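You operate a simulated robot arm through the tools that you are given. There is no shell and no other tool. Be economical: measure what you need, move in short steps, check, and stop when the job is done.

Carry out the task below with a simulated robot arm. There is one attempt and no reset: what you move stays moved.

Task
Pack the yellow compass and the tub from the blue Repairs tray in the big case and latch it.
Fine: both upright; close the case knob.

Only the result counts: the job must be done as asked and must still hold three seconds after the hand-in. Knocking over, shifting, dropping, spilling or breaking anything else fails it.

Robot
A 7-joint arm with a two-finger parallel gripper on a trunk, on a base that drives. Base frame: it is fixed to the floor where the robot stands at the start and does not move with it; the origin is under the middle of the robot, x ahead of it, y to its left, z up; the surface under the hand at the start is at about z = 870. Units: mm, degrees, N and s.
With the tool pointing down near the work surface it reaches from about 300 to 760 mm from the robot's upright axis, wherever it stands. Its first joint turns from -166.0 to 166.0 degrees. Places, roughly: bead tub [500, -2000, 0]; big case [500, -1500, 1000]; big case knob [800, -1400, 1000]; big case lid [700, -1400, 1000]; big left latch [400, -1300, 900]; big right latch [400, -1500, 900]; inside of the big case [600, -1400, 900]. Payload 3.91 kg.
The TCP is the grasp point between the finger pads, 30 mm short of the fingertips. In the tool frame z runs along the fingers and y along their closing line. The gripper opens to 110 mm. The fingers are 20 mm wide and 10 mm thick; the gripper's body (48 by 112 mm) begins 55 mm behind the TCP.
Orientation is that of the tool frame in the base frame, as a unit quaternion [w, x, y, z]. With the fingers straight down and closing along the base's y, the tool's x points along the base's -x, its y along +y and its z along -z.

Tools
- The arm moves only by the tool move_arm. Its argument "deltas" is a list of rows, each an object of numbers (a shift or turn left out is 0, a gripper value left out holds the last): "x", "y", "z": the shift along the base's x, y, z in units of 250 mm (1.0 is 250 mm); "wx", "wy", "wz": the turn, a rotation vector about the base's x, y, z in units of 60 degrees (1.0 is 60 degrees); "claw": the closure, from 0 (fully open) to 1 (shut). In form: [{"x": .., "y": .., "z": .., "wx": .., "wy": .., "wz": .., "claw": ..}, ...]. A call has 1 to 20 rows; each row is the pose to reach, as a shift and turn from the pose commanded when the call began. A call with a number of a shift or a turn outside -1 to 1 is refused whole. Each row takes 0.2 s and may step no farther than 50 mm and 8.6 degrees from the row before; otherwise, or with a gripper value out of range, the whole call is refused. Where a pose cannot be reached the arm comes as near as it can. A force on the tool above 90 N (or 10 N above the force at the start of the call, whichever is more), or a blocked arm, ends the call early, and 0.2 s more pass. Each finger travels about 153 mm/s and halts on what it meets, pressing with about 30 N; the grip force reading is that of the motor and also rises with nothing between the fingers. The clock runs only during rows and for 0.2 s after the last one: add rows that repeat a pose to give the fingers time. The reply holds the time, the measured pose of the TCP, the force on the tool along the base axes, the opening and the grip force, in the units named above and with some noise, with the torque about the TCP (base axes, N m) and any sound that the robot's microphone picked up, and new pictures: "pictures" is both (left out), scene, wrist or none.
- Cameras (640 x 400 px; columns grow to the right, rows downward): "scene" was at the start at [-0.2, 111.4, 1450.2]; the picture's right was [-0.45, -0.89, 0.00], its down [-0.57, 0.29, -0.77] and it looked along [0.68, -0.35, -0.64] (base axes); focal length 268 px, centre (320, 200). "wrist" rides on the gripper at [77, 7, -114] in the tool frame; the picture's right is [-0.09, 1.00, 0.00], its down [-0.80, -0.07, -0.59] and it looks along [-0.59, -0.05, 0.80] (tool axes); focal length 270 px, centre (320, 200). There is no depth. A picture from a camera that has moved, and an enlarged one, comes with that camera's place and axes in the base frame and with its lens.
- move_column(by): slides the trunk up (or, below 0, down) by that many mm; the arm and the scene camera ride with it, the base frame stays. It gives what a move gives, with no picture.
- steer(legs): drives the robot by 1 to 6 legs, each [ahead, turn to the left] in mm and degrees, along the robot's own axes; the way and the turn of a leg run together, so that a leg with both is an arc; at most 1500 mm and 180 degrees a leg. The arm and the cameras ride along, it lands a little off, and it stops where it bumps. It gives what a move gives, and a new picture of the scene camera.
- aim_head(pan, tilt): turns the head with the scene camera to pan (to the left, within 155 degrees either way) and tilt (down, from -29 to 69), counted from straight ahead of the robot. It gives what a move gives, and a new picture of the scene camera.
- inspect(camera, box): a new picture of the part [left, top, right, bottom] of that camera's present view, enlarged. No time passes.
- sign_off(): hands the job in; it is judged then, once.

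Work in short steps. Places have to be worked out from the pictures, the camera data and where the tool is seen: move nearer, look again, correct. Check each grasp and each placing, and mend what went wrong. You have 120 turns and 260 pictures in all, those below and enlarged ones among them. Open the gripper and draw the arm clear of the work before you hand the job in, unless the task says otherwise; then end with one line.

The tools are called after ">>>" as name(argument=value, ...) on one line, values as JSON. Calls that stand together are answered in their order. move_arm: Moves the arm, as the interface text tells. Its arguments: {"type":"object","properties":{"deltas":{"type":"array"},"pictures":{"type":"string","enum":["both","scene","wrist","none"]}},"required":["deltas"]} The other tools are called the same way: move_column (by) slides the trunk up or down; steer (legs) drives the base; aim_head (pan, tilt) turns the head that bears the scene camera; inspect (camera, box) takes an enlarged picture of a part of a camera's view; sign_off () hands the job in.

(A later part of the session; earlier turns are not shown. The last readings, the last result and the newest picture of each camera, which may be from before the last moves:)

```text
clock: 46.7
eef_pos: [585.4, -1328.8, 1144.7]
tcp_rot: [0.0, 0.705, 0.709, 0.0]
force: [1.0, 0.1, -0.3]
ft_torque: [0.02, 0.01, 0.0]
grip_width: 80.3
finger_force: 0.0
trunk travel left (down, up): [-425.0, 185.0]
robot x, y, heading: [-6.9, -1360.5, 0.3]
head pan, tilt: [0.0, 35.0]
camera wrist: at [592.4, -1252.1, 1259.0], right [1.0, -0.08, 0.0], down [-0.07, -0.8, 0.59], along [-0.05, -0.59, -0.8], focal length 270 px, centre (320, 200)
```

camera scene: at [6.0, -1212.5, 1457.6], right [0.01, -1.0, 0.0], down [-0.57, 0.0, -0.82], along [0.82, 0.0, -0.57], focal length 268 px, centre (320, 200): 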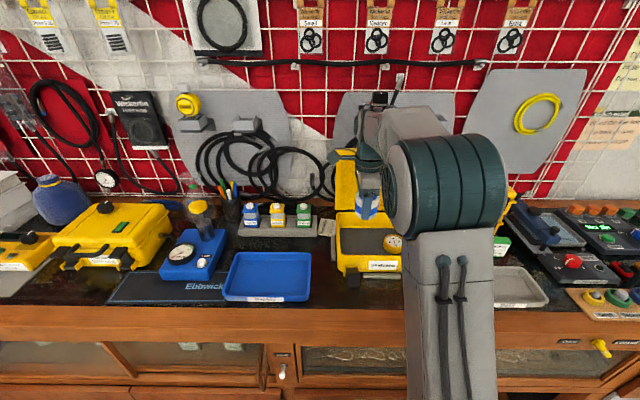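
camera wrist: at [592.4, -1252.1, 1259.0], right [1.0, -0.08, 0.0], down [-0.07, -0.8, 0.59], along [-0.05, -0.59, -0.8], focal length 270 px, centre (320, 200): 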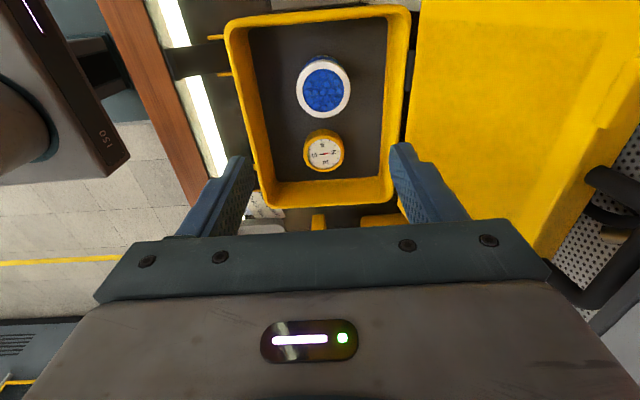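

Both items sit upright. Next the lid: I turn the tool back and look at the lid and my clearance to the counter.

>>> move_arm(deltas=[{"wz": 0.14}, {"wz": 0.28}, {"wz": 0.42}, {"wz": 0.56}, {"wz": 0.7}, {"wz": 0.84}, {"wz": 0.98}], pictures="none")

>>> move_arm(deltas=[{"wz": 0.13}, {"wz": 0.26}, {"wz": 0.39}, {"wz": 0.52}, {"wz": 0.52, "z": 0.1, "y": 0.2}, {"wz": 0.52, "z": 0.2, "y": 0.35}], pictures="both")

>>> inspect(camera="scene", box=[310, 130, 470, 310])

>>> aim_head(pan=0, tilt=69)

```text
clock: 48.3
eef_pos: [586.2, -1327.5, 1143.7]
tcp_rot: [0.0, 0.265, 0.964, 0.0]
force: [0.2, -0.4, 0.3]
ft_torque: [-0.01, -0.02, 0.01]
grip_width: 80.2
finger_force: 0.1
trunk travel left (down, up): [-425.0, 185.0]
robot x, y, heading: [-5.8, -1362.8, -0.1]
head pan, tilt: [0.0, 35.0]
```

```text
refused: row 5 steps farther than a row can; nothing moved
```

```text
2.22 times, centred on (390, 220) of scene
camera zoom: at [5.6, -1212.6, 1457.6], right [0.01, -1.0, 0.0], down [-0.57, 0.0, -0.82], along [0.82, 0.0, -0.57], focal length 595 px, centre (164, 156)
```

zoom: 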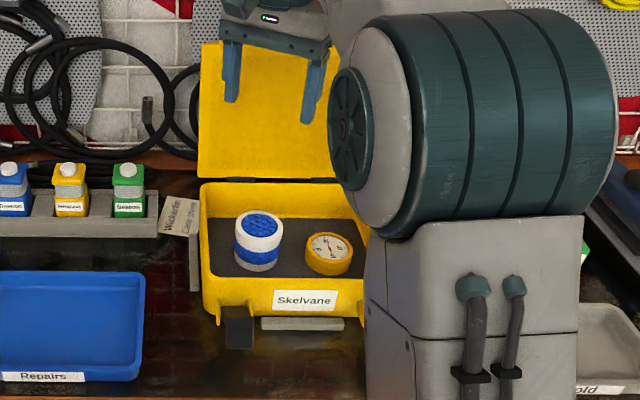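

```text
clock: 49.2
eef_pos: [584.8, -1327.1, 1143.4]
tcp_rot: [0.0, 0.267, 0.964, -0.001]
force: [0.4, 0.5, -0.3]
ft_torque: [-0.01, 0.02, 0.03]
grip_width: 80.2
finger_force: 0.1
trunk travel left (down, up): [-425.0, 185.0]
robot x, y, heading: [-6.3, -1363.8, 0.2]
head pan, tilt: [0.0, 68.8]
camera scene: at [-26.5, -1212.7, 1414.0], right [0.01, -1.0, 0.0], down [-0.93, -0.01, -0.36], along [0.36, 0.0, -0.93], focal length 268 px, centre (320, 200)
```

scene: 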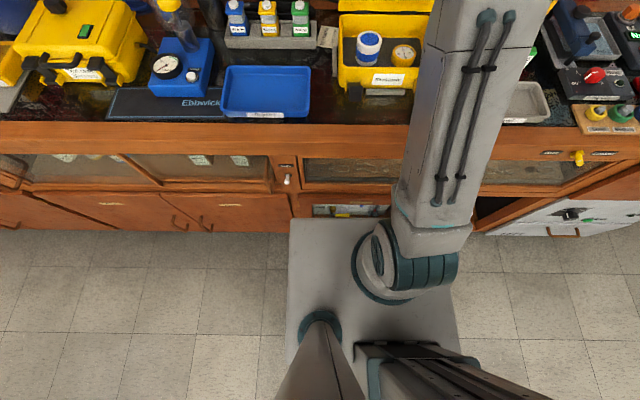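

Little room to drive nearer (~25 mm), so I'll tilt the tool instead. First finish the turn back and move left for a view of the lid's left side.

>>> move_arm(deltas=[{"wz": 0.13}, {"wz": 0.26}, {"wz": 0.39}, {"wz": 0.52}, {"wz": 0.52, "z": 0.1, "y": 0.1}, {"wz": 0.52, "z": 0.2, "y": 0.2}, {"wz": 0.52, "z": 0.2, "y": 0.26}], pictures="wrist")

>>> aim_head(pan=-8, tilt=30)

>>> inspect(camera="scene", box=[240, 110, 440, 260])

```text
clock: 50.9
eef_pos: [586.1, -1262.1, 1194.4]
tcp_rot: [0.0, -0.003, 1.0, 0.0]
force: [-0.3, 0.4, 0.3]
ft_torque: [0.0, -0.03, -0.04]
grip_width: 80.2
finger_force: 0.2
trunk travel left (down, up): [-425.0, 185.0]
robot x, y, heading: [-5.7, -1366.1, 0.3]
head pan, tilt: [0.0, 68.8]
camera wrist: at [508.5, -1256.6, 1308.7], right [0.08, 1.0, 0.0], down [0.8, -0.07, 0.59], along [0.59, -0.05, -0.8], focal length 270 px, centre (320, 200)
```

wrist: 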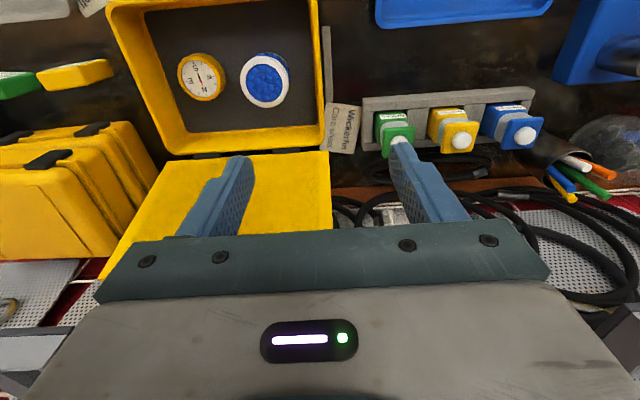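

```text
clock: 51.9
eef_pos: [585.9, -1264.2, 1194.4]
tcp_rot: [0.0, -0.002, 1.0, 0.0]
force: [-0.5, 0.3, 0.1]
ft_torque: [0.0, 0.0, 0.02]
grip_width: 80.2
finger_force: 0.2
trunk travel left (down, up): [-425.0, 185.0]
robot x, y, heading: [-8.1, -1365.3, -0.0]
head pan, tilt: [-8.0, 30.0]
camera scene: at [7.2, -1225.1, 1465.3], right [-0.13, -0.99, 0.0], down [-0.5, 0.07, -0.87], along [0.86, -0.12, -0.5], focal length 268 px, centre (320, 200)
```

scene: 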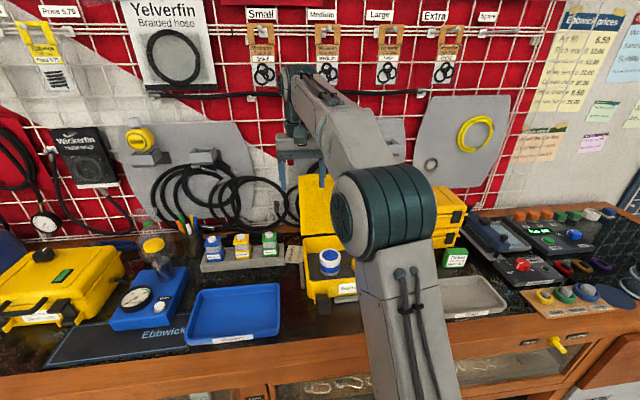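

```text
2.67 times, centred on (340, 185) of scene
camera zoom: at [7.2, -1225.1, 1465.3], right [-0.13, -0.99, 0.0], down [-0.5, 0.07, -0.87], along [0.86, -0.12, -0.5], focal length 714 px, centre (267, 240)
```

zoom: 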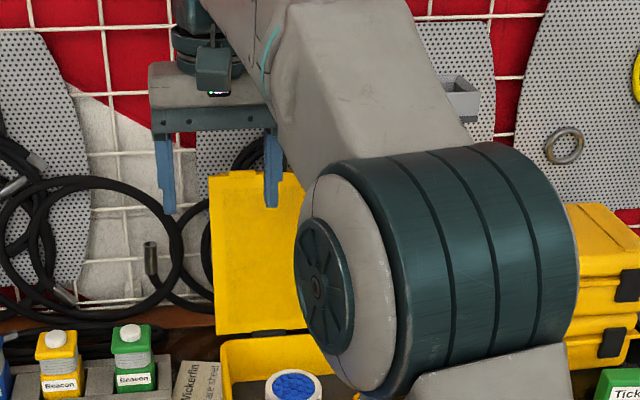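

I want a side view of the lid (angle, wall thickness). I swing the tool left with the camera looking along -y.

>>> move_arm(deltas=[{"y": 0.1, "wz": -0.14}, {"y": 0.2, "wz": -0.28}, {"y": 0.3, "wz": -0.42}, {"y": 0.4, "wz": -0.56}, {"y": 0.5, "wz": -0.7}, {"y": 0.55, "wz": -0.84}, {"y": 0.55, "wz": -0.98}], pictures="none")

>>> move_arm(deltas=[{"wz": -0.13}, {"wz": -0.26, "x": 0.12}, {"wz": -0.39, "x": 0.24, "z": -0.1}, {"wz": -0.52, "x": 0.36, "z": -0.2}, {"wz": -0.52, "x": 0.4, "z": -0.3}], pictures="wrist")

```text
clock: 53.5
eef_pos: [585.6, -1125.3, 1194.1]
tcp_rot: [0.0, 0.49, 0.872, 0.0]
force: [-0.7, -0.3, -0.2]
ft_torque: [0.0, 0.01, 0.04]
grip_width: 80.1
finger_force: 0.0
trunk travel left (down, up): [-425.0, 185.0]
robot x, y, heading: [-5.5, -1364.4, 0.3]
head pan, tilt: [-8.0, 30.0]
```

```text
clock: 54.7
eef_pos: [655.0, -1132.4, 1124.2]
tcp_rot: [0.001, 0.705, 0.709, 0.003]
force: [-0.6, 0.5, -0.1]
ft_torque: [0.05, 0.0, 0.0]
grip_width: 80.4
finger_force: 0.0
out of reach, approached as far as the arm can: row 2, 3, 4, 5
trunk travel left (down, up): [-425.0, 185.0]
robot x, y, heading: [-5.4, -1365.3, 0.5]
head pan, tilt: [-8.0, 30.0]
camera wrist: at [661.5, -1056.3, 1238.5], right [1.0, -0.08, 0.0], down [-0.07, -0.8, 0.59], along [-0.05, -0.59, -0.81], focal length 270 px, centre (320, 200)
```

wrist: 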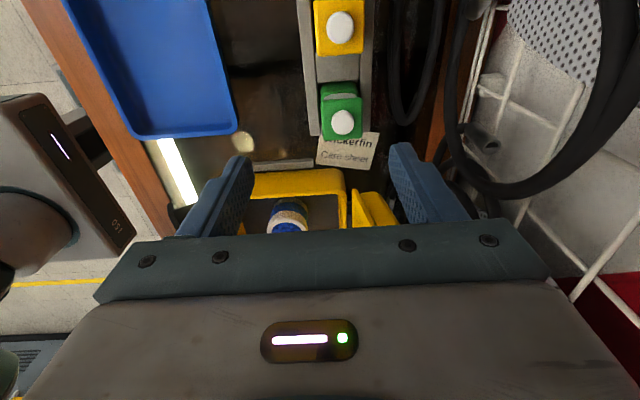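

>>> inspect(camera="wrist", box=[230, 120, 450, 240])

```text
2.91 times, centred on (340, 180) of wrist
camera zoom: at [661.5, -1056.3, 1238.5], right [1.0, -0.08, 0.0], down [-0.07, -0.8, 0.59], along [-0.05, -0.59, -0.81], focal length 786 px, centre (262, 258)
```

zoom: 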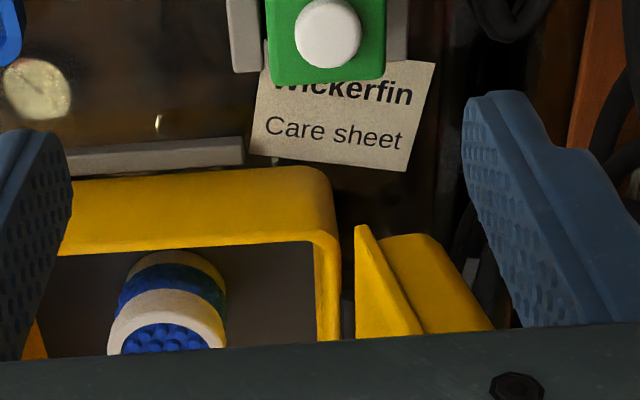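

The lid looks nearly vertical (≈77° up from horizontal), top edge near (732, z≈1133). I check with the head camera now that the arm is aside.

>>> aim_head(pan=-8, tilt=30)

>>> inspect(camera="scene", box=[270, 130, 430, 230])

```text
clock: 55.3
eef_pos: [656.8, -1132.4, 1123.8]
tcp_rot: [0.0, 0.705, 0.709, 0.0]
force: [0.3, 0.3, -0.5]
ft_torque: [0.03, 0.01, 0.0]
grip_width: 80.3
finger_force: 0.0
trunk travel left (down, up): [-425.0, 185.0]
robot x, y, heading: [-3.7, -1362.6, 0.1]
head pan, tilt: [-8.0, 30.0]
camera scene: at [7.1, -1225.1, 1465.4], right [-0.13, -0.99, 0.0], down [-0.5, 0.07, -0.87], along [0.86, -0.12, -0.5], focal length 268 px, centre (320, 200)
```

scene: 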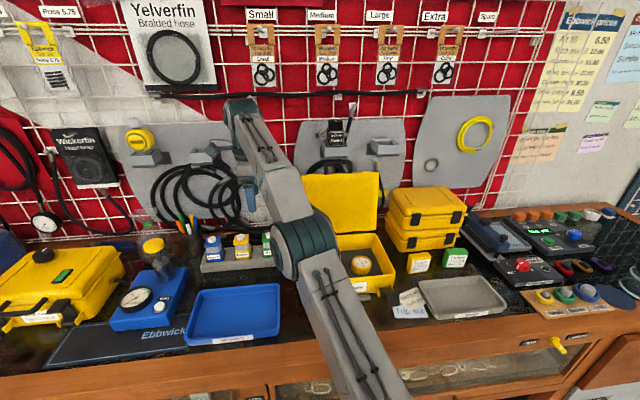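

```text
4.00 times, centred on (350, 180) of scene
camera zoom: at [7.1, -1225.1, 1465.4], right [-0.13, -0.99, 0.0], down [-0.5, 0.07, -0.87], along [0.86, -0.12, -0.5], focal length 1071 px, centre (200, 280)
```

zoom: 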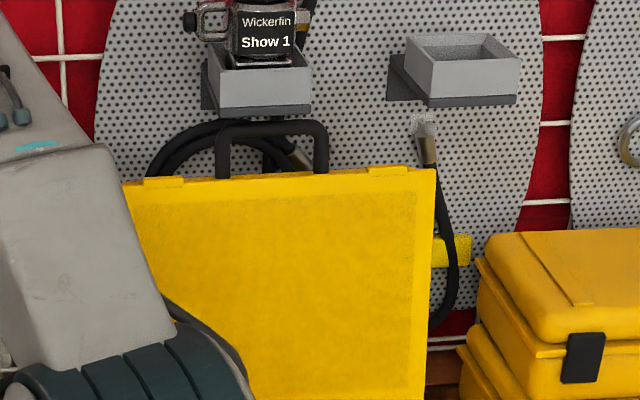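

The lid has a black loop handle on its top edge near (750,-1380,1160): ideal to pinch and pull. I back off, rise, and move over with the tool at this rotation (fingers closing along x).

>>> move_arm(deltas=[{"x": -0.1, "z": 0.15}, {"x": -0.25, "z": 0.3}, {"x": -0.4, "z": 0.45}, {"x": -0.5, "y": -0.1, "z": 0.55}, {"x": -0.5, "y": -0.28, "z": 0.6}, {"x": -0.5, "y": -0.45, "z": 0.6}, {"x": -0.5, "y": -0.62, "z": 0.6}, {"x": -0.5, "y": -0.8, "z": 0.6}, {"x": -0.5, "y": -0.97, "z": 0.6}], pictures="none")

>>> move_arm(deltas=[{"wy": -0.13, "claw": 0.55}, {"wy": -0.26}, {"wy": -0.39}, {"wy": -0.52}, {"wy": -0.65}, {"wy": -0.75}], pictures="both")

```text
refused: row 2 steps farther than a row can; nothing moved
```

```text
clock: 56.7
eef_pos: [655.2, -1132.1, 1122.7]
tcp_rot: [0.272, 0.652, 0.655, 0.27]
force: [0.1, 0.6, -0.1]
ft_torque: [0.02, 0.01, -0.01]
grip_width: 49.5
finger_force: 0.0
trunk travel left (down, up): [-425.0, 185.0]
robot x, y, heading: [-2.0, -1364.9, 0.3]
head pan, tilt: [-8.0, 30.0]
camera scene: at [7.0, -1225.0, 1465.4], right [-0.13, -0.99, 0.0], down [-0.5, 0.07, -0.87], along [0.86, -0.12, -0.5], focal length 268 px, centre (320, 200)
camera wrist: at [579.3, -1056.1, 1208.0], right [0.7, -0.08, 0.71], down [-0.47, -0.8, 0.37], along [0.54, -0.59, -0.6], focal length 270 px, centre (320, 200)
```

scene: 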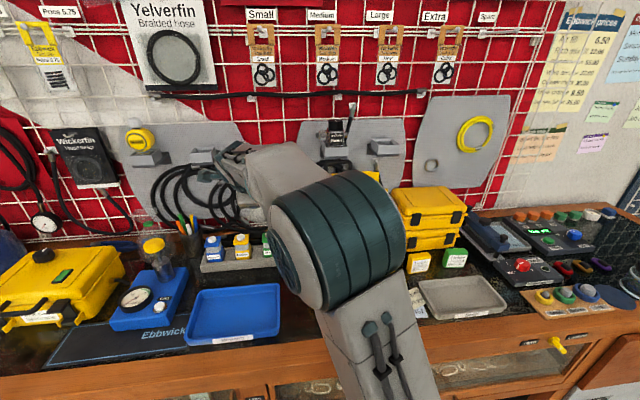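
wrist: 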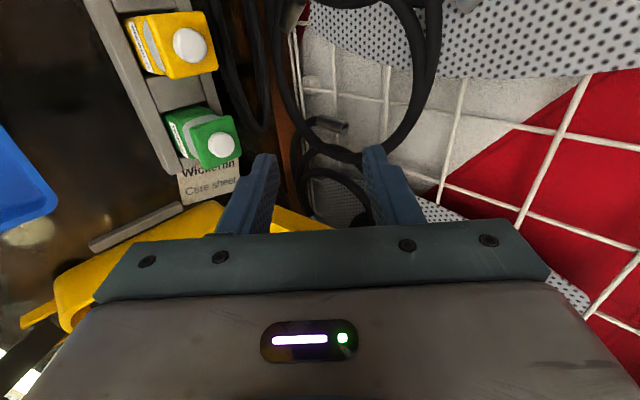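

The tilt works. Now retreat, rise and move over to y≈-1379, in shorter rows.

>>> move_arm(deltas=[{"x": -0.1, "z": 0.12}, {"x": -0.2, "z": 0.26}, {"x": -0.3, "z": 0.4}, {"x": -0.35, "y": -0.1, "z": 0.5}, {"x": -0.35, "y": -0.28, "z": 0.5}, {"x": -0.35, "y": -0.46, "z": 0.5}, {"x": -0.35, "y": -0.64, "z": 0.5}, {"x": -0.35, "y": -0.82, "z": 0.5}, {"x": -0.35, "y": -0.98, "z": 0.5}], pictures="both")

```text
clock: 58.7
eef_pos: [567.7, -1377.4, 1247.0]
tcp_rot: [0.271, 0.652, 0.655, 0.271]
force: [0.0, 0.0, -1.1]
ft_torque: [0.0, 0.01, 0.01]
grip_width: 49.7
finger_force: 0.1
trunk travel left (down, up): [-425.0, 185.0]
robot x, y, heading: [-4.1, -1366.6, 0.3]
head pan, tilt: [-8.0, 30.0]
camera scene: at [7.2, -1225.4, 1465.4], right [-0.13, -0.99, 0.0], down [-0.5, 0.07, -0.87], along [0.86, -0.12, -0.5], focal length 268 px, centre (320, 200)
camera wrist: at [491.3, -1300.6, 1332.2], right [0.7, -0.08, 0.7], down [-0.47, -0.8, 0.37], along [0.53, -0.59, -0.6], focal length 270 px, centre (320, 200)
```

scene: 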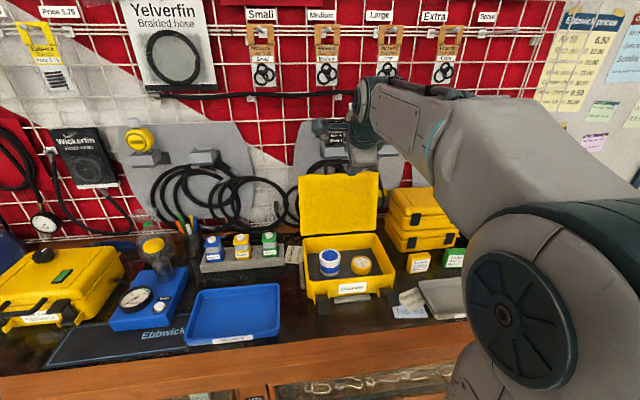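
wrist: 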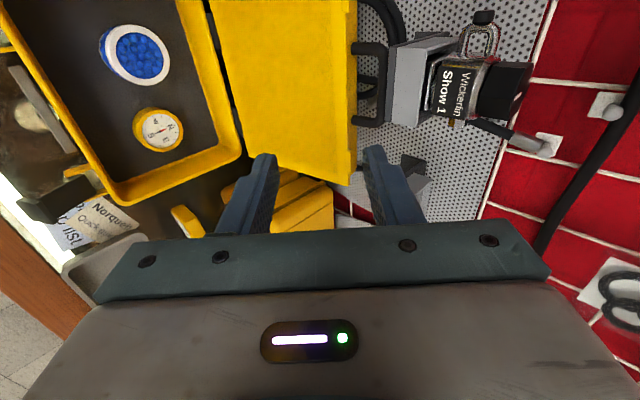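

>>> inspect(camera="wrist", box=[300, 0, 560, 160])

>>> inspect(camera="scene", box=[290, 130, 400, 200])

```text
2.46 times, centred on (430, 80) of wrist
camera zoom: at [491.3, -1300.6, 1332.2], right [0.7, -0.08, 0.7], down [-0.47, -0.8, 0.37], along [0.53, -0.59, -0.6], focal length 665 px, centre (49, 495)
```

zoom: 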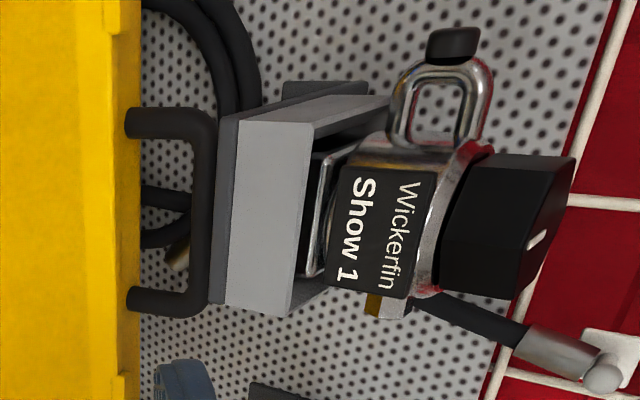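

```text
5.71 times, centred on (345, 165) of scene
camera zoom: at [7.2, -1225.4, 1465.4], right [-0.13, -0.99, 0.0], down [-0.5, 0.07, -0.87], along [0.86, -0.12, -0.5], focal length 1530 px, centre (177, 400)
```

zoom: 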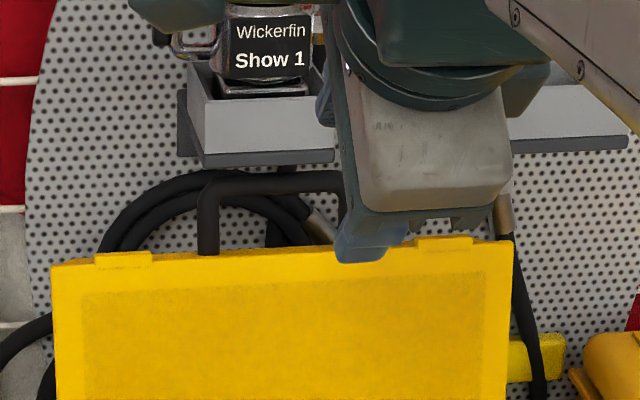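

The handle bar is near (738,-1377,1168), but a wall shelf sits just above it. So I'll pinch one handle leg with horizontal fingers closing along y (it can pivot there). I spin the tool about its own axis by 90° and tilt further.

>>> move_arm(deltas=[{"x": -0.08, "wx": -0.1, "wz": 0.1}, {"x": -0.16, "wx": -0.2, "wz": 0.2}, {"x": -0.2, "wx": -0.3, "wz": 0.3}, {"x": -0.2, "wx": -0.4, "wz": 0.4}, {"x": -0.2, "wx": -0.48, "wz": 0.48}, {"x": -0.2, "wx": -0.53, "wz": 0.53}], pictures="none")

>>> move_arm(deltas=[{"wx": -0.1, "wz": 0.1}, {"wx": -0.2, "wz": 0.2}, {"wx": -0.3, "wz": 0.3}, {"wx": -0.4, "wz": 0.4}, {"wx": -0.48, "wz": 0.48}, {"wx": -0.53, "wz": 0.53}], pictures="wrist")

```text
clock: 60.1
eef_pos: [519.3, -1377.0, 1249.0]
tcp_rot: [0.354, 0.35, 0.855, 0.146]
force: [0.8, 0.0, -0.9]
ft_torque: [0.0, -0.01, -0.02]
grip_width: 49.6
finger_force: 0.1
trunk travel left (down, up): [-425.0, 185.0]
robot x, y, heading: [-4.0, -1362.9, 0.2]
head pan, tilt: [-8.0, 30.0]
```

```text
clock: 61.5
eef_pos: [517.9, -1377.3, 1248.1]
tcp_rot: [0.383, -0.003, 0.924, -0.001]
force: [0.3, -0.3, -0.7]
ft_torque: [-0.02, 0.01, 0.01]
grip_width: 49.4
finger_force: 0.1
trunk travel left (down, up): [-425.0, 185.0]
robot x, y, heading: [-7.3, -1366.3, 0.2]
head pan, tilt: [-8.0, 30.0]
camera wrist: at [383.4, -1371.7, 1274.3], right [0.06, 1.0, 0.06], down [0.15, -0.07, 0.99], along [0.99, -0.05, -0.15], focal length 270 px, centre (320, 200)
```

wrist: 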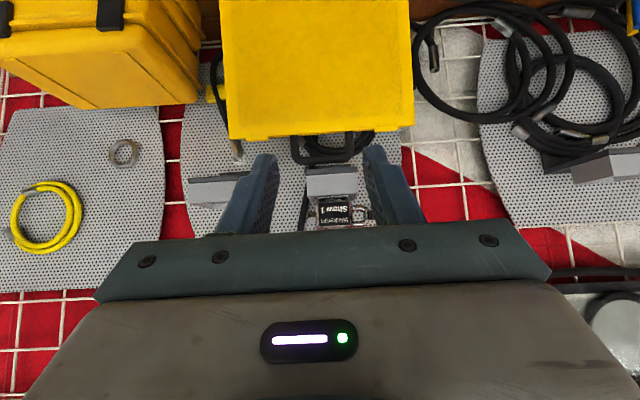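

>>> inspect(camera="wrist", box=[180, 100, 440, 240])

```text
2.46 times, centred on (310, 170) of wrist
camera zoom: at [383.4, -1371.7, 1274.3], right [0.06, 1.0, 0.06], down [0.15, -0.07, 0.99], along [0.99, -0.05, -0.15], focal length 665 px, centre (345, 274)
```

zoom: 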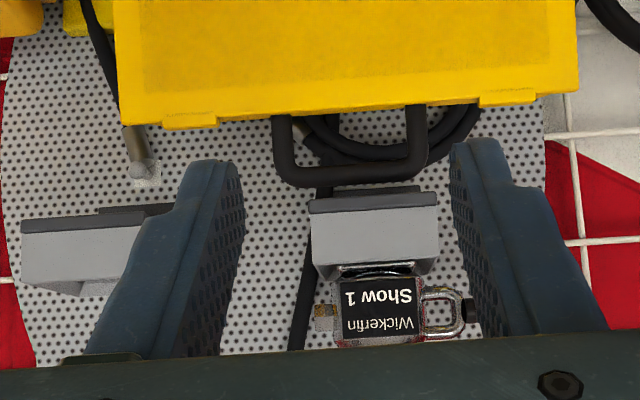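

Handle legs are near y≈-1421 and -1346, leg mid z≈1147; the shelf is ~60 mm behind. I tilt the tool to 77° and come to a standoff in front of the +y leg.

>>> move_arm(deltas=[{"wy": -0.13, "claw": 0.6}, {"wy": -0.26}, {"wy": -0.4, "y": 0.06}, {"wy": -0.533, "y": 0.124, "z": -0.1}, {"wy": -0.533, "y": 0.124, "z": -0.25}, {"wy": -0.533, "x": 0.15, "y": 0.124, "z": -0.36}, {"wy": -0.533, "x": 0.3, "y": 0.124, "z": -0.36}, {"wy": -0.533, "x": 0.4, "y": 0.124, "z": -0.36}, {"wy": -0.533, "x": 0.5, "y": 0.124, "z": -0.36}], pictures="both")

```text
clock: 63.5
eef_pos: [644.2, -1347.8, 1156.9]
tcp_rot: [0.622, -0.002, 0.783, -0.001]
force: [0.7, 0.5, -0.1]
ft_torque: [0.02, 0.01, 0.03]
grip_width: 43.9
finger_force: 0.0
trunk travel left (down, up): [-425.0, 185.0]
robot x, y, heading: [-7.7, -1366.1, 0.2]
head pan, tilt: [-8.0, 30.0]
camera scene: at [7.4, -1225.1, 1465.4], right [-0.13, -0.99, 0.0], down [-0.5, 0.07, -0.87], along [0.86, -0.12, -0.5], focal length 268 px, centre (320, 200)
camera wrist: at [515.0, -1340.3, 1107.5], right [0.02, 1.0, 0.08], down [-0.4, -0.07, 0.92], along [0.92, -0.05, 0.39], focal length 270 px, centre (320, 200)
```

scene: 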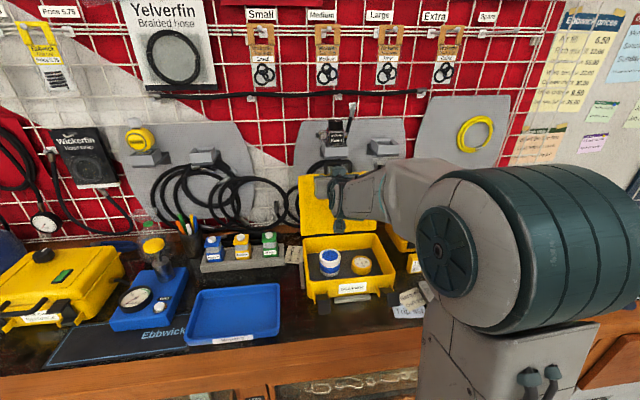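
wrist: 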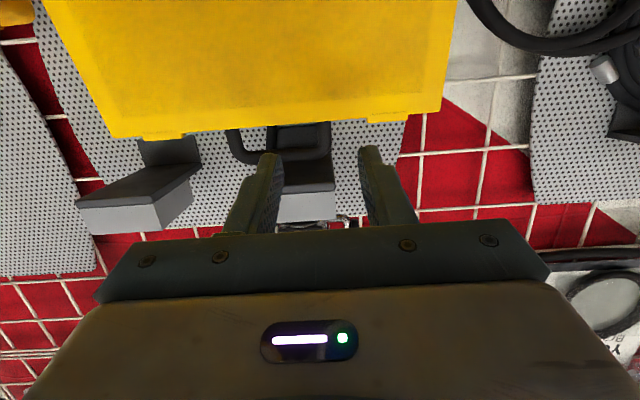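

Leg lines up at (735,-1346,1148). Advance.

>>> move_arm(deltas=[{"x": 0.1, "y": 0.006}, {"x": 0.2, "y": 0.006, "z": -0.01}, {"x": 0.25, "y": 0.006, "z": -0.016}, {"x": 0.3, "y": 0.006, "z": -0.022}], pictures="wrist")

>>> inspect(camera="wrist", box=[220, 80, 420, 230])

```text
clock: 64.5
eef_pos: [719.1, -1343.7, 1152.0]
tcp_rot: [0.622, -0.003, 0.783, -0.001]
force: [0.0, 0.2, 0.1]
ft_torque: [0.0, -0.02, -0.01]
grip_width: 44.1
finger_force: 0.0
trunk travel left (down, up): [-425.0, 185.0]
robot x, y, heading: [-1.5, -1366.7, 0.1]
head pan, tilt: [-8.0, 30.0]
camera wrist: at [589.8, -1338.8, 1102.3], right [0.02, 1.0, 0.08], down [-0.4, -0.07, 0.91], along [0.92, -0.05, 0.4], focal length 270 px, centre (320, 200)
```

wrist: 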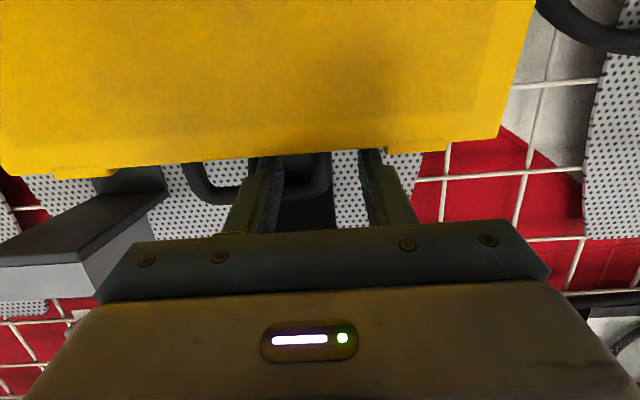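

```text
2.67 times, centred on (320, 155) of wrist
camera zoom: at [589.8, -1338.8, 1102.3], right [0.02, 1.0, 0.08], down [-0.4, -0.07, 0.91], along [0.92, -0.05, 0.4], focal length 721 px, centre (320, 320)
```

zoom: 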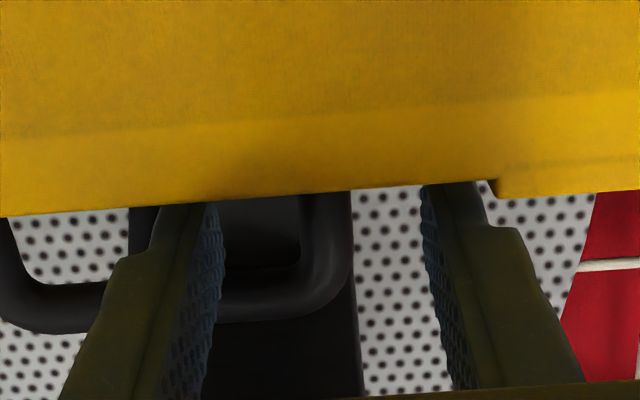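

Leg lies between the fingers with the tips through the loop. Close.

>>> move_arm(deltas=[{"claw": 0.8}, {"claw": 0.95}, {"claw": 1.0}, {"claw": 1.0}], pictures="wrist")

```text
clock: 65.5
eef_pos: [718.1, -1345.3, 1151.1]
tcp_rot: [0.622, -0.003, 0.783, -0.001]
force: [2.1, 2.2, 0.3]
ft_torque: [0.22, -0.33, 0.01]
grip_width: 11.7
finger_force: 30.1
trunk travel left (down, up): [-425.0, 185.0]
robot x, y, heading: [-5.1, -1363.8, 0.4]
head pan, tilt: [-8.0, 30.0]
camera wrist: at [589.7, -1338.4, 1102.5], right [0.02, 1.0, 0.08], down [-0.4, -0.07, 0.91], along [0.92, -0.05, 0.4], focal length 270 px, centre (320, 200)
```

wrist: 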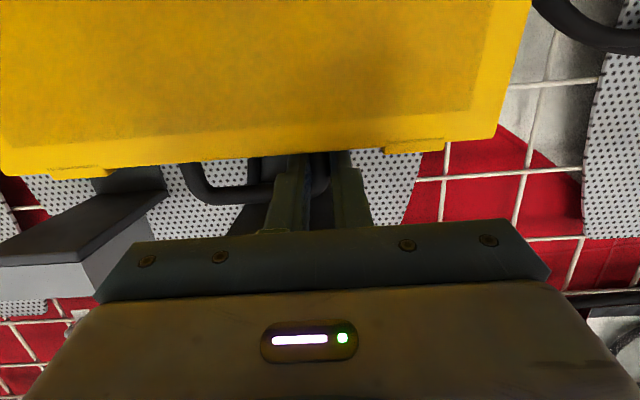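

Leg gripped (11.7 mm). I pull the lid forward along its arc to vertical, watching the force.

>>> move_arm(deltas=[{"x": -0.035, "z": 0.008}, {"x": -0.07, "z": 0.014}, {"x": -0.106, "z": 0.019}, {"x": -0.142, "z": 0.022}, {"x": -0.2, "z": 0.024}], pictures="wrist")

```text
clock: 66.7
eef_pos: [667.4, -1344.5, 1158.4]
tcp_rot: [0.622, -0.002, 0.783, -0.002]
force: [2.6, 2.4, 5.9]
ft_torque: [0.2, -0.38, 0.06]
grip_width: 11.7
finger_force: 29.8
trunk travel left (down, up): [-425.0, 185.0]
robot x, y, heading: [-4.9, -1364.3, 0.2]
head pan, tilt: [-8.0, 30.0]
camera wrist: at [539.3, -1338.4, 1109.5], right [0.02, 1.0, 0.08], down [-0.4, -0.07, 0.91], along [0.92, -0.05, 0.4], focal length 270 px, centre (320, 200)
```

wrist: 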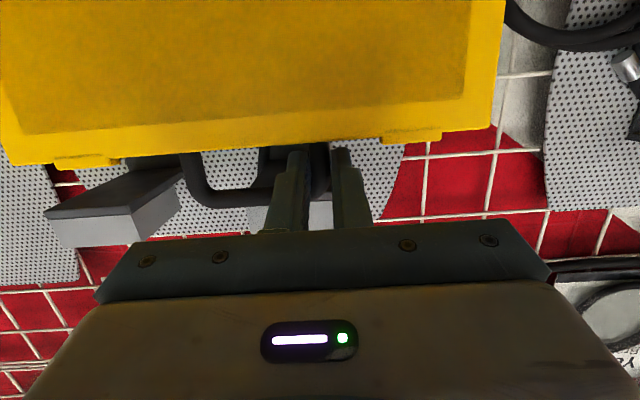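

Works with low force. Continue the arc to about 120°, pitching the tool slightly with it.

>>> move_arm(deltas=[{"x": -0.07, "z": -0.003}, {"x": -0.14, "z": -0.012, "wy": -0.04}, {"x": -0.216, "z": -0.028, "wy": -0.08}, {"x": -0.285, "z": -0.052, "wy": -0.12}, {"x": -0.353, "z": -0.08, "wy": -0.16}, {"x": -0.418, "z": -0.118, "wy": -0.2}], pictures="both")

```text
clock: 68.1
eef_pos: [562.8, -1343.3, 1128.8]
tcp_rot: [0.702, -0.002, 0.712, -0.002]
force: [-1.8, 5.9, 8.3]
ft_torque: [-0.02, -0.63, 0.15]
grip_width: 11.6
finger_force: 30.0
trunk travel left (down, up): [-425.0, 185.0]
robot x, y, heading: [-4.5, -1363.5, 0.5]
head pan, tilt: [-8.0, 30.0]
camera scene: at [5.8, -1224.0, 1465.3], right [-0.13, -0.99, 0.0], down [-0.49, 0.07, -0.87], along [0.86, -0.12, -0.5], focal length 268 px, centre (320, 200)
camera wrist: at [447.4, -1337.7, 1053.6], right [0.0, 1.0, 0.08], down [-0.58, -0.07, 0.81], along [0.81, -0.05, 0.58], focal length 270 px, centre (320, 200)
```

scene: 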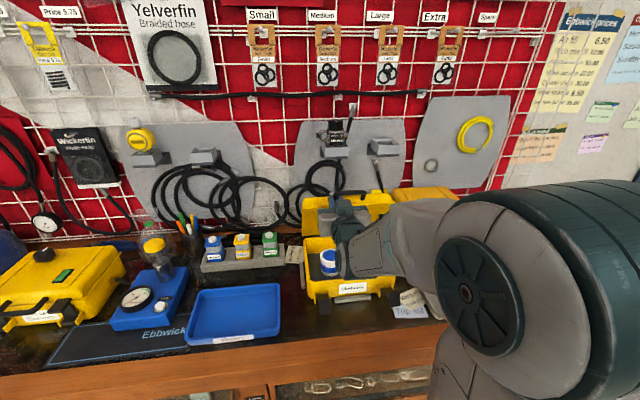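
wrist: 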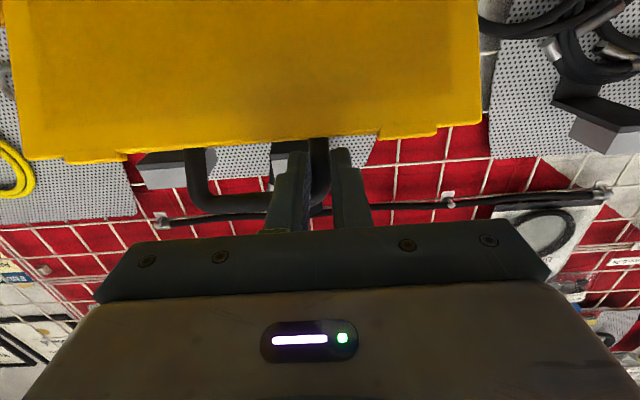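

Continue to about 140°.

>>> move_arm(deltas=[{"x": -0.06, "z": -0.042, "wy": -0.05}, {"x": -0.12, "z": -0.09, "wy": -0.1}, {"x": -0.172, "z": -0.143, "wy": -0.15}, {"x": -0.22, "z": -0.2, "wy": -0.2}], pictures="both")

```text
clock: 69.1
eef_pos: [529.3, -1344.2, 1083.7]
tcp_rot: [0.772, -0.001, 0.636, -0.003]
force: [-7.5, 3.6, 7.8]
ft_torque: [0.0, -0.35, 0.1]
grip_width: 11.7
finger_force: 30.3
out of reach, approached as far as the arm can: row 3, 4
trunk travel left (down, up): [-425.0, 185.0]
robot x, y, heading: [-4.3, -1363.9, 0.1]
head pan, tilt: [-8.0, 30.0]
camera scene: at [5.8, -1224.4, 1465.2], right [-0.13, -0.99, 0.0], down [-0.49, 0.07, -0.87], along [0.86, -0.12, -0.5], focal length 268 px, centre (320, 200)
camera wrist: at [431.4, -1337.4, 985.7], right [-0.01, 1.0, 0.08], down [-0.74, -0.07, 0.67], along [0.68, -0.05, 0.73], focal length 270 px, centre (320, 200)
```

scene: 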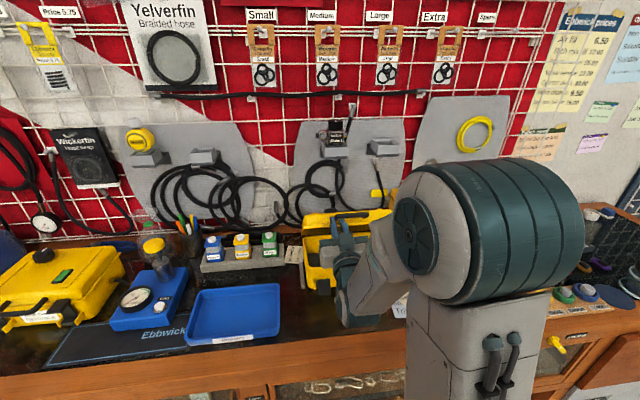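
wrist: 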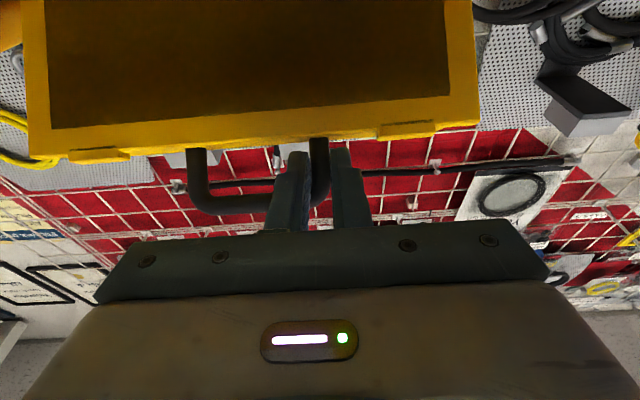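

Lid is at ~134°, tool at its pitch limit. I loosen the fingers slightly: the bar should rest on the inner finger, if the lid moves at all.

>>> move_arm(deltas=[{"claw": 0.8}, {"claw": 0.8}, {"claw": 0.8}], pictures="both")

```text
clock: 69.9
eef_pos: [529.3, -1343.8, 1084.8]
tcp_rot: [0.772, -0.001, 0.635, -0.002]
force: [-9.9, -3.8, 8.5]
ft_torque: [0.09, -0.22, -0.17]
grip_width: 20.4
finger_force: 0.1
trunk travel left (down, up): [-425.0, 185.0]
robot x, y, heading: [-7.5, -1366.6, -0.1]
head pan, tilt: [-8.0, 30.0]
camera scene: at [5.1, -1225.9, 1465.5], right [-0.13, -0.99, 0.0], down [-0.49, 0.07, -0.87], along [0.86, -0.12, -0.5], focal length 268 px, centre (320, 200)
camera wrist: at [431.4, -1338.1, 986.9], right [-0.01, 1.0, 0.08], down [-0.74, -0.07, 0.67], along [0.68, -0.05, 0.74], focal length 270 px, centre (320, 200)
```

scene: 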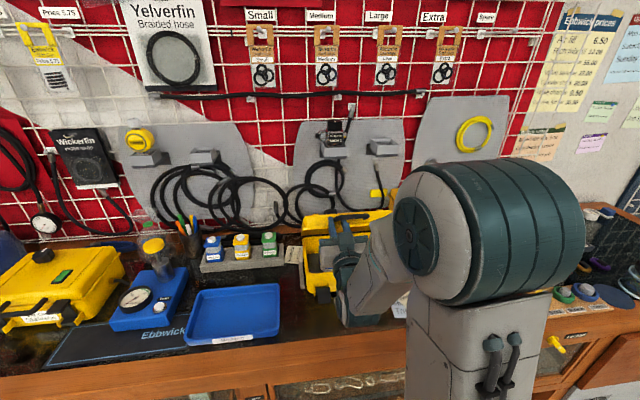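
wrist: 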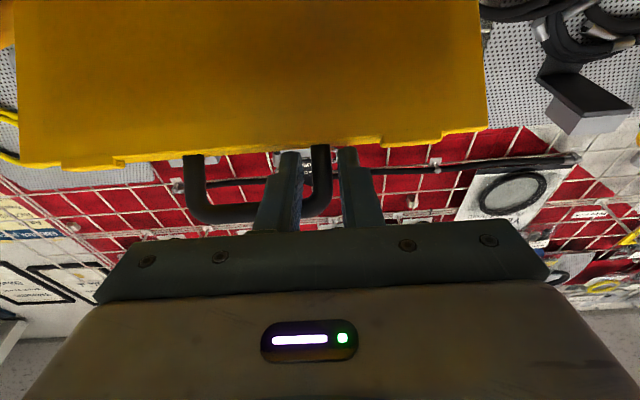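

The force suggests the lid holds by hinge friction. I withdraw along the finger direction and watch.

>>> move_arm(deltas=[{"x": -0.06, "z": -0.012}, {"x": -0.14, "z": -0.027}, {"x": -0.22, "z": -0.042}, {"x": -0.3, "z": -0.05}], pictures="both")

```text
clock: 70.9
eef_pos: [526.8, -1338.0, 1090.8]
tcp_rot: [0.773, 0.0, 0.634, -0.003]
force: [-14.1, -4.0, 13.8]
ft_torque: [-0.14, -0.37, -0.42]
grip_width: 24.4
finger_force: 2.3
out of reach, approached as far as the arm can: row 1, 2, 3, 4
trunk travel left (down, up): [-425.0, 185.0]
robot x, y, heading: [-1.6, -1368.6, 0.4]
head pan, tilt: [-8.0, 30.0]
camera scene: at [3.9, -1225.7, 1465.6], right [-0.13, -0.99, 0.0], down [-0.49, 0.07, -0.87], along [0.86, -0.12, -0.5], focal length 268 px, centre (320, 200)
camera wrist: at [429.5, -1332.0, 991.7], right [-0.01, 1.0, 0.08], down [-0.74, -0.07, 0.67], along [0.67, -0.05, 0.74], focal length 270 px, centre (320, 200)
```

scene: 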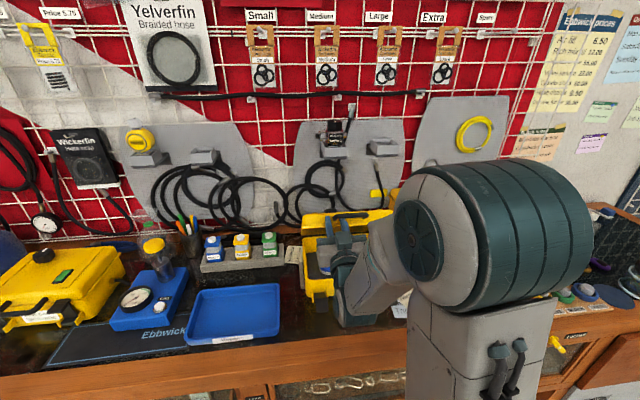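
wrist: 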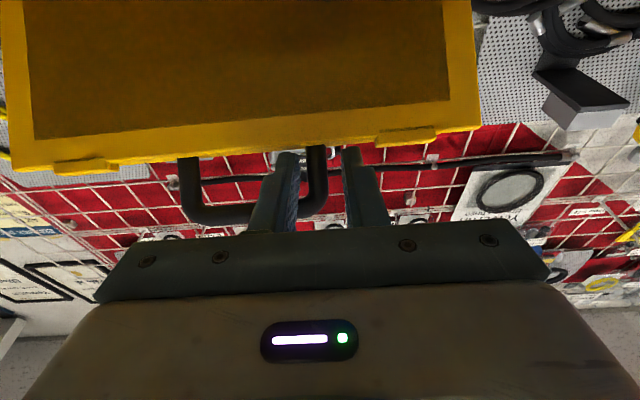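

The arm is at its limit at this pitch. I relax the pitch toward horizontal while drawing back.

>>> move_arm(deltas=[{"wy": 0.06}, {"x": -0.03, "wy": 0.12}, {"x": -0.08, "z": 0.02, "wy": 0.2}], pictures="wrist")

```text
clock: 71.7
eef_pos: [515.2, -1335.0, 1095.2]
tcp_rot: [0.699, -0.004, 0.715, 0.0]
force: [-1.0, 0.6, -0.8]
ft_torque: [0.0, -0.01, -0.01]
grip_width: 22.1
finger_force: 0.1
out of reach, approached as far as the arm can: row 3
trunk travel left (down, up): [-425.0, 185.0]
robot x, y, heading: [-3.8, -1367.2, 0.4]
head pan, tilt: [-8.0, 30.0]
camera wrist: at [398.2, -1329.6, 1020.4], right [0.0, 1.0, 0.08], down [-0.58, -0.07, 0.81], along [0.82, -0.05, 0.57], focal length 270 px, centre (320, 200)
```

wrist: 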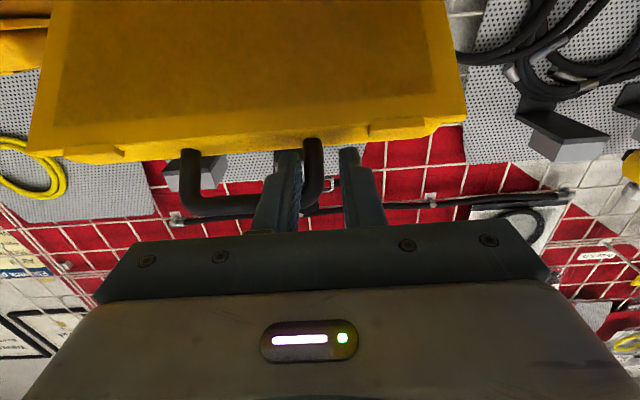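

Force is zero and the lid stays. Pitch the tool down gradually while backing the finger out of the loop.

>>> move_arm(deltas=[{"x": -0.03, "z": 0.02, "wy": 0.1}, {"x": -0.08, "z": 0.05, "wy": 0.2}, {"x": -0.15, "z": 0.08, "wy": 0.3}, {"x": -0.25, "z": 0.14, "wy": 0.36}], pictures="both")

```text
clock: 72.7
eef_pos: [451.5, -1337.4, 1131.4]
tcp_rot: [0.554, -0.001, 0.832, -0.003]
force: [0.3, 0.0, -0.1]
ft_torque: [0.0, -0.01, -0.02]
grip_width: 22.2
finger_force: 0.1
trunk travel left (down, up): [-425.0, 185.0]
robot x, y, heading: [-6.4, -1364.0, 0.2]
head pan, tilt: [-8.0, 30.0]
camera scene: at [6.7, -1225.0, 1465.4], right [-0.13, -0.99, 0.0], down [-0.5, 0.07, -0.87], along [0.86, -0.12, -0.5], focal length 268 px, centre (320, 200)
camera wrist: at [315.9, -1330.9, 1104.6], right [0.03, 1.0, 0.08], down [-0.24, -0.07, 0.97], along [0.97, -0.05, 0.24], focal length 270 px, centre (320, 200)
```

scene: 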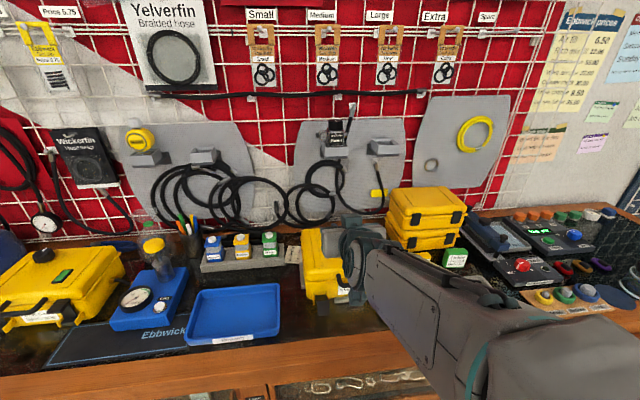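
wrist: 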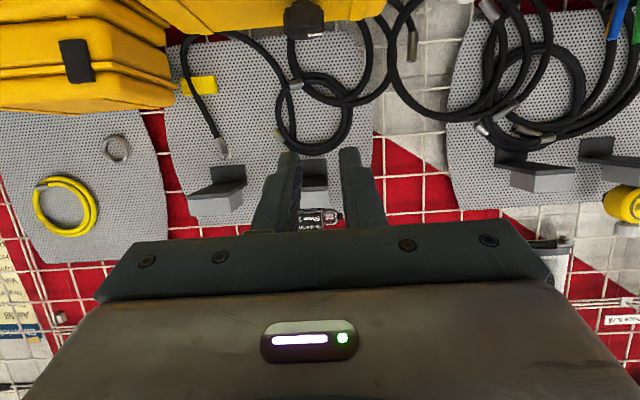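

The lid has come down. I raise the arm, return the tool to vertical, and look.

>>> move_arm(deltas=[{"z": 0.12, "wy": 0.13}, {"z": 0.25, "wy": 0.26}, {"z": 0.35, "wy": 0.4}, {"z": 0.35, "y": 0.15, "wy": 0.54}, {"z": 0.35, "y": 0.3, "wy": 0.68}, {"z": 0.35, "y": 0.48, "wy": 0.82}, {"z": 0.35, "y": 0.66, "wy": 0.94}, {"z": 0.35, "y": 0.82, "wy": 0.96}], pictures="wrist")

>>> aim_head(pan=-8, tilt=38)

>>> inspect(camera="scene", box=[280, 120, 440, 270])

```text
clock: 74.5
eef_pos: [452.4, -1131.2, 1219.8]
tcp_rot: [0.084, -0.002, 0.996, -0.001]
force: [0.1, 0.3, -0.3]
ft_torque: [0.02, 0.01, -0.01]
grip_width: 22.0
finger_force: 0.0
trunk travel left (down, up): [-425.0, 185.0]
robot x, y, heading: [-6.8, -1363.4, 0.2]
head pan, tilt: [-8.0, 30.0]
camera wrist: at [357.2, -1125.0, 1318.7], right [0.08, 1.0, 0.01], down [0.69, -0.07, 0.72], along [0.72, -0.05, -0.69], focal length 270 px, centre (320, 200)
```

wrist: 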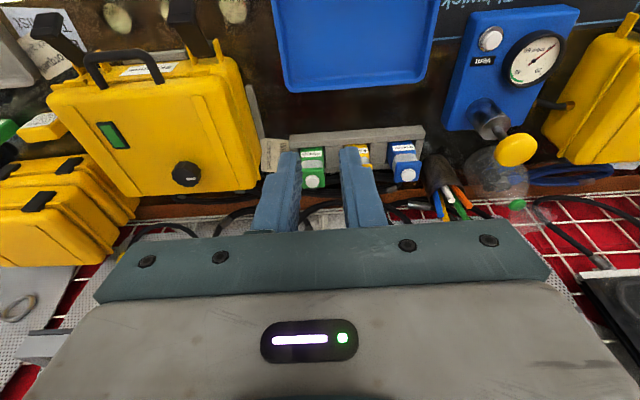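

```text
clock: 75.2
eef_pos: [451.8, -1132.3, 1218.6]
tcp_rot: [0.085, -0.002, 0.996, 0.0]
force: [0.7, -0.3, 1.0]
ft_torque: [-0.01, -0.01, 0.03]
grip_width: 22.0
finger_force: 0.0
trunk travel left (down, up): [-425.0, 185.0]
robot x, y, heading: [-5.6, -1366.9, 0.2]
head pan, tilt: [-8.0, 38.0]
camera scene: at [3.1, -1224.4, 1453.1], right [-0.13, -0.99, 0.0], down [-0.61, 0.08, -0.79], along [0.78, -0.11, -0.62], focal length 268 px, centre (320, 200)
```

scene: 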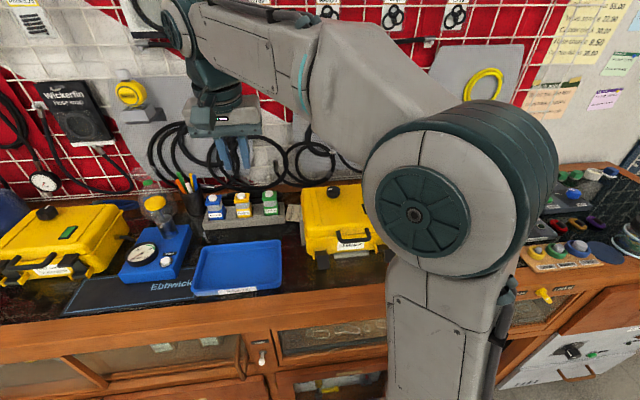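

```text
2.67 times, centred on (360, 195) of scene
camera zoom: at [3.1, -1224.4, 1453.1], right [-0.13, -0.99, 0.0], down [-0.61, 0.08, -0.79], along [0.78, -0.11, -0.62], focal length 714 px, centre (213, 213)
```

zoom: 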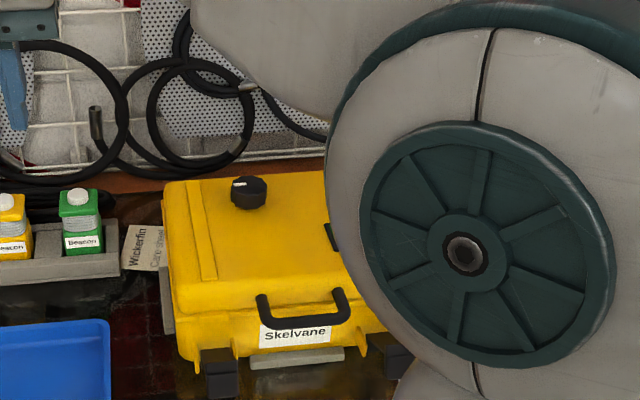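

Lid is closed. Look at the knob's marking.

>>> inspect(camera="wrist", box=[60, 60, 260, 220])

>>> inspect(camera="scene", box=[295, 175, 365, 225])

>>> inspect(camera="scene", box=[0, 190, 140, 290])

```text
2.50 times, centred on (160, 140) of wrist
camera zoom: at [357.1, -1126.4, 1318.6], right [0.08, 1.0, 0.01], down [0.69, -0.07, 0.72], along [0.72, -0.05, -0.69], focal length 676 px, centre (720, 350)
```

zoom: 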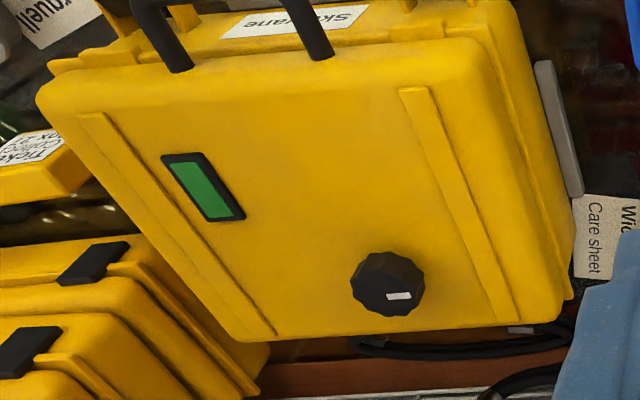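

```text
8.00 times, centred on (330, 200) of scene
camera zoom: at [3.1, -1224.4, 1453.1], right [-0.13, -0.99, 0.0], down [-0.61, 0.08, -0.79], along [0.78, -0.11, -0.62], focal length 2142 px, centre (240, 200)
```

zoom: 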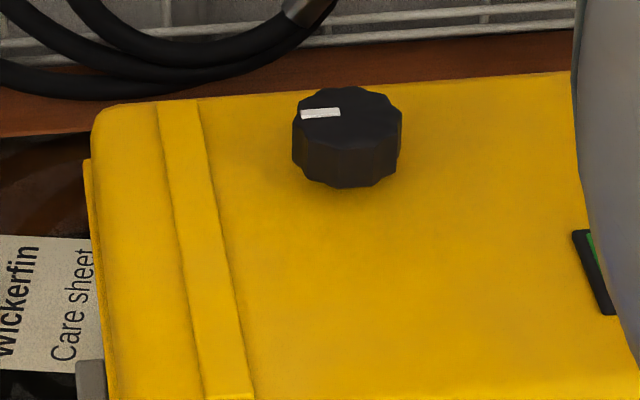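

```text
4.00 times, centred on (70, 240) of scene
camera zoom: at [3.1, -1224.4, 1453.1], right [-0.13, -0.99, 0.0], down [-0.61, 0.08, -0.79], along [0.78, -0.11, -0.62], focal length 1071 px, centre (1320, 40)
```

zoom: 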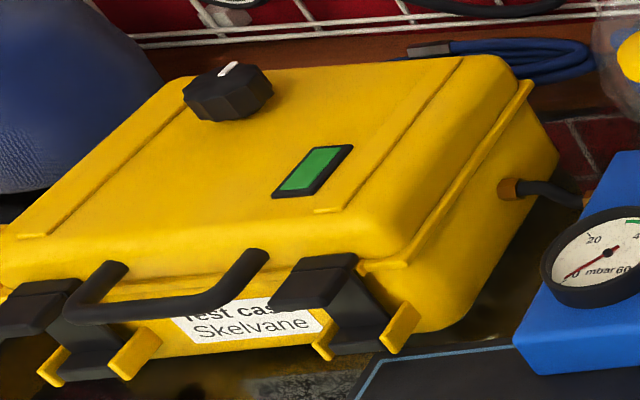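

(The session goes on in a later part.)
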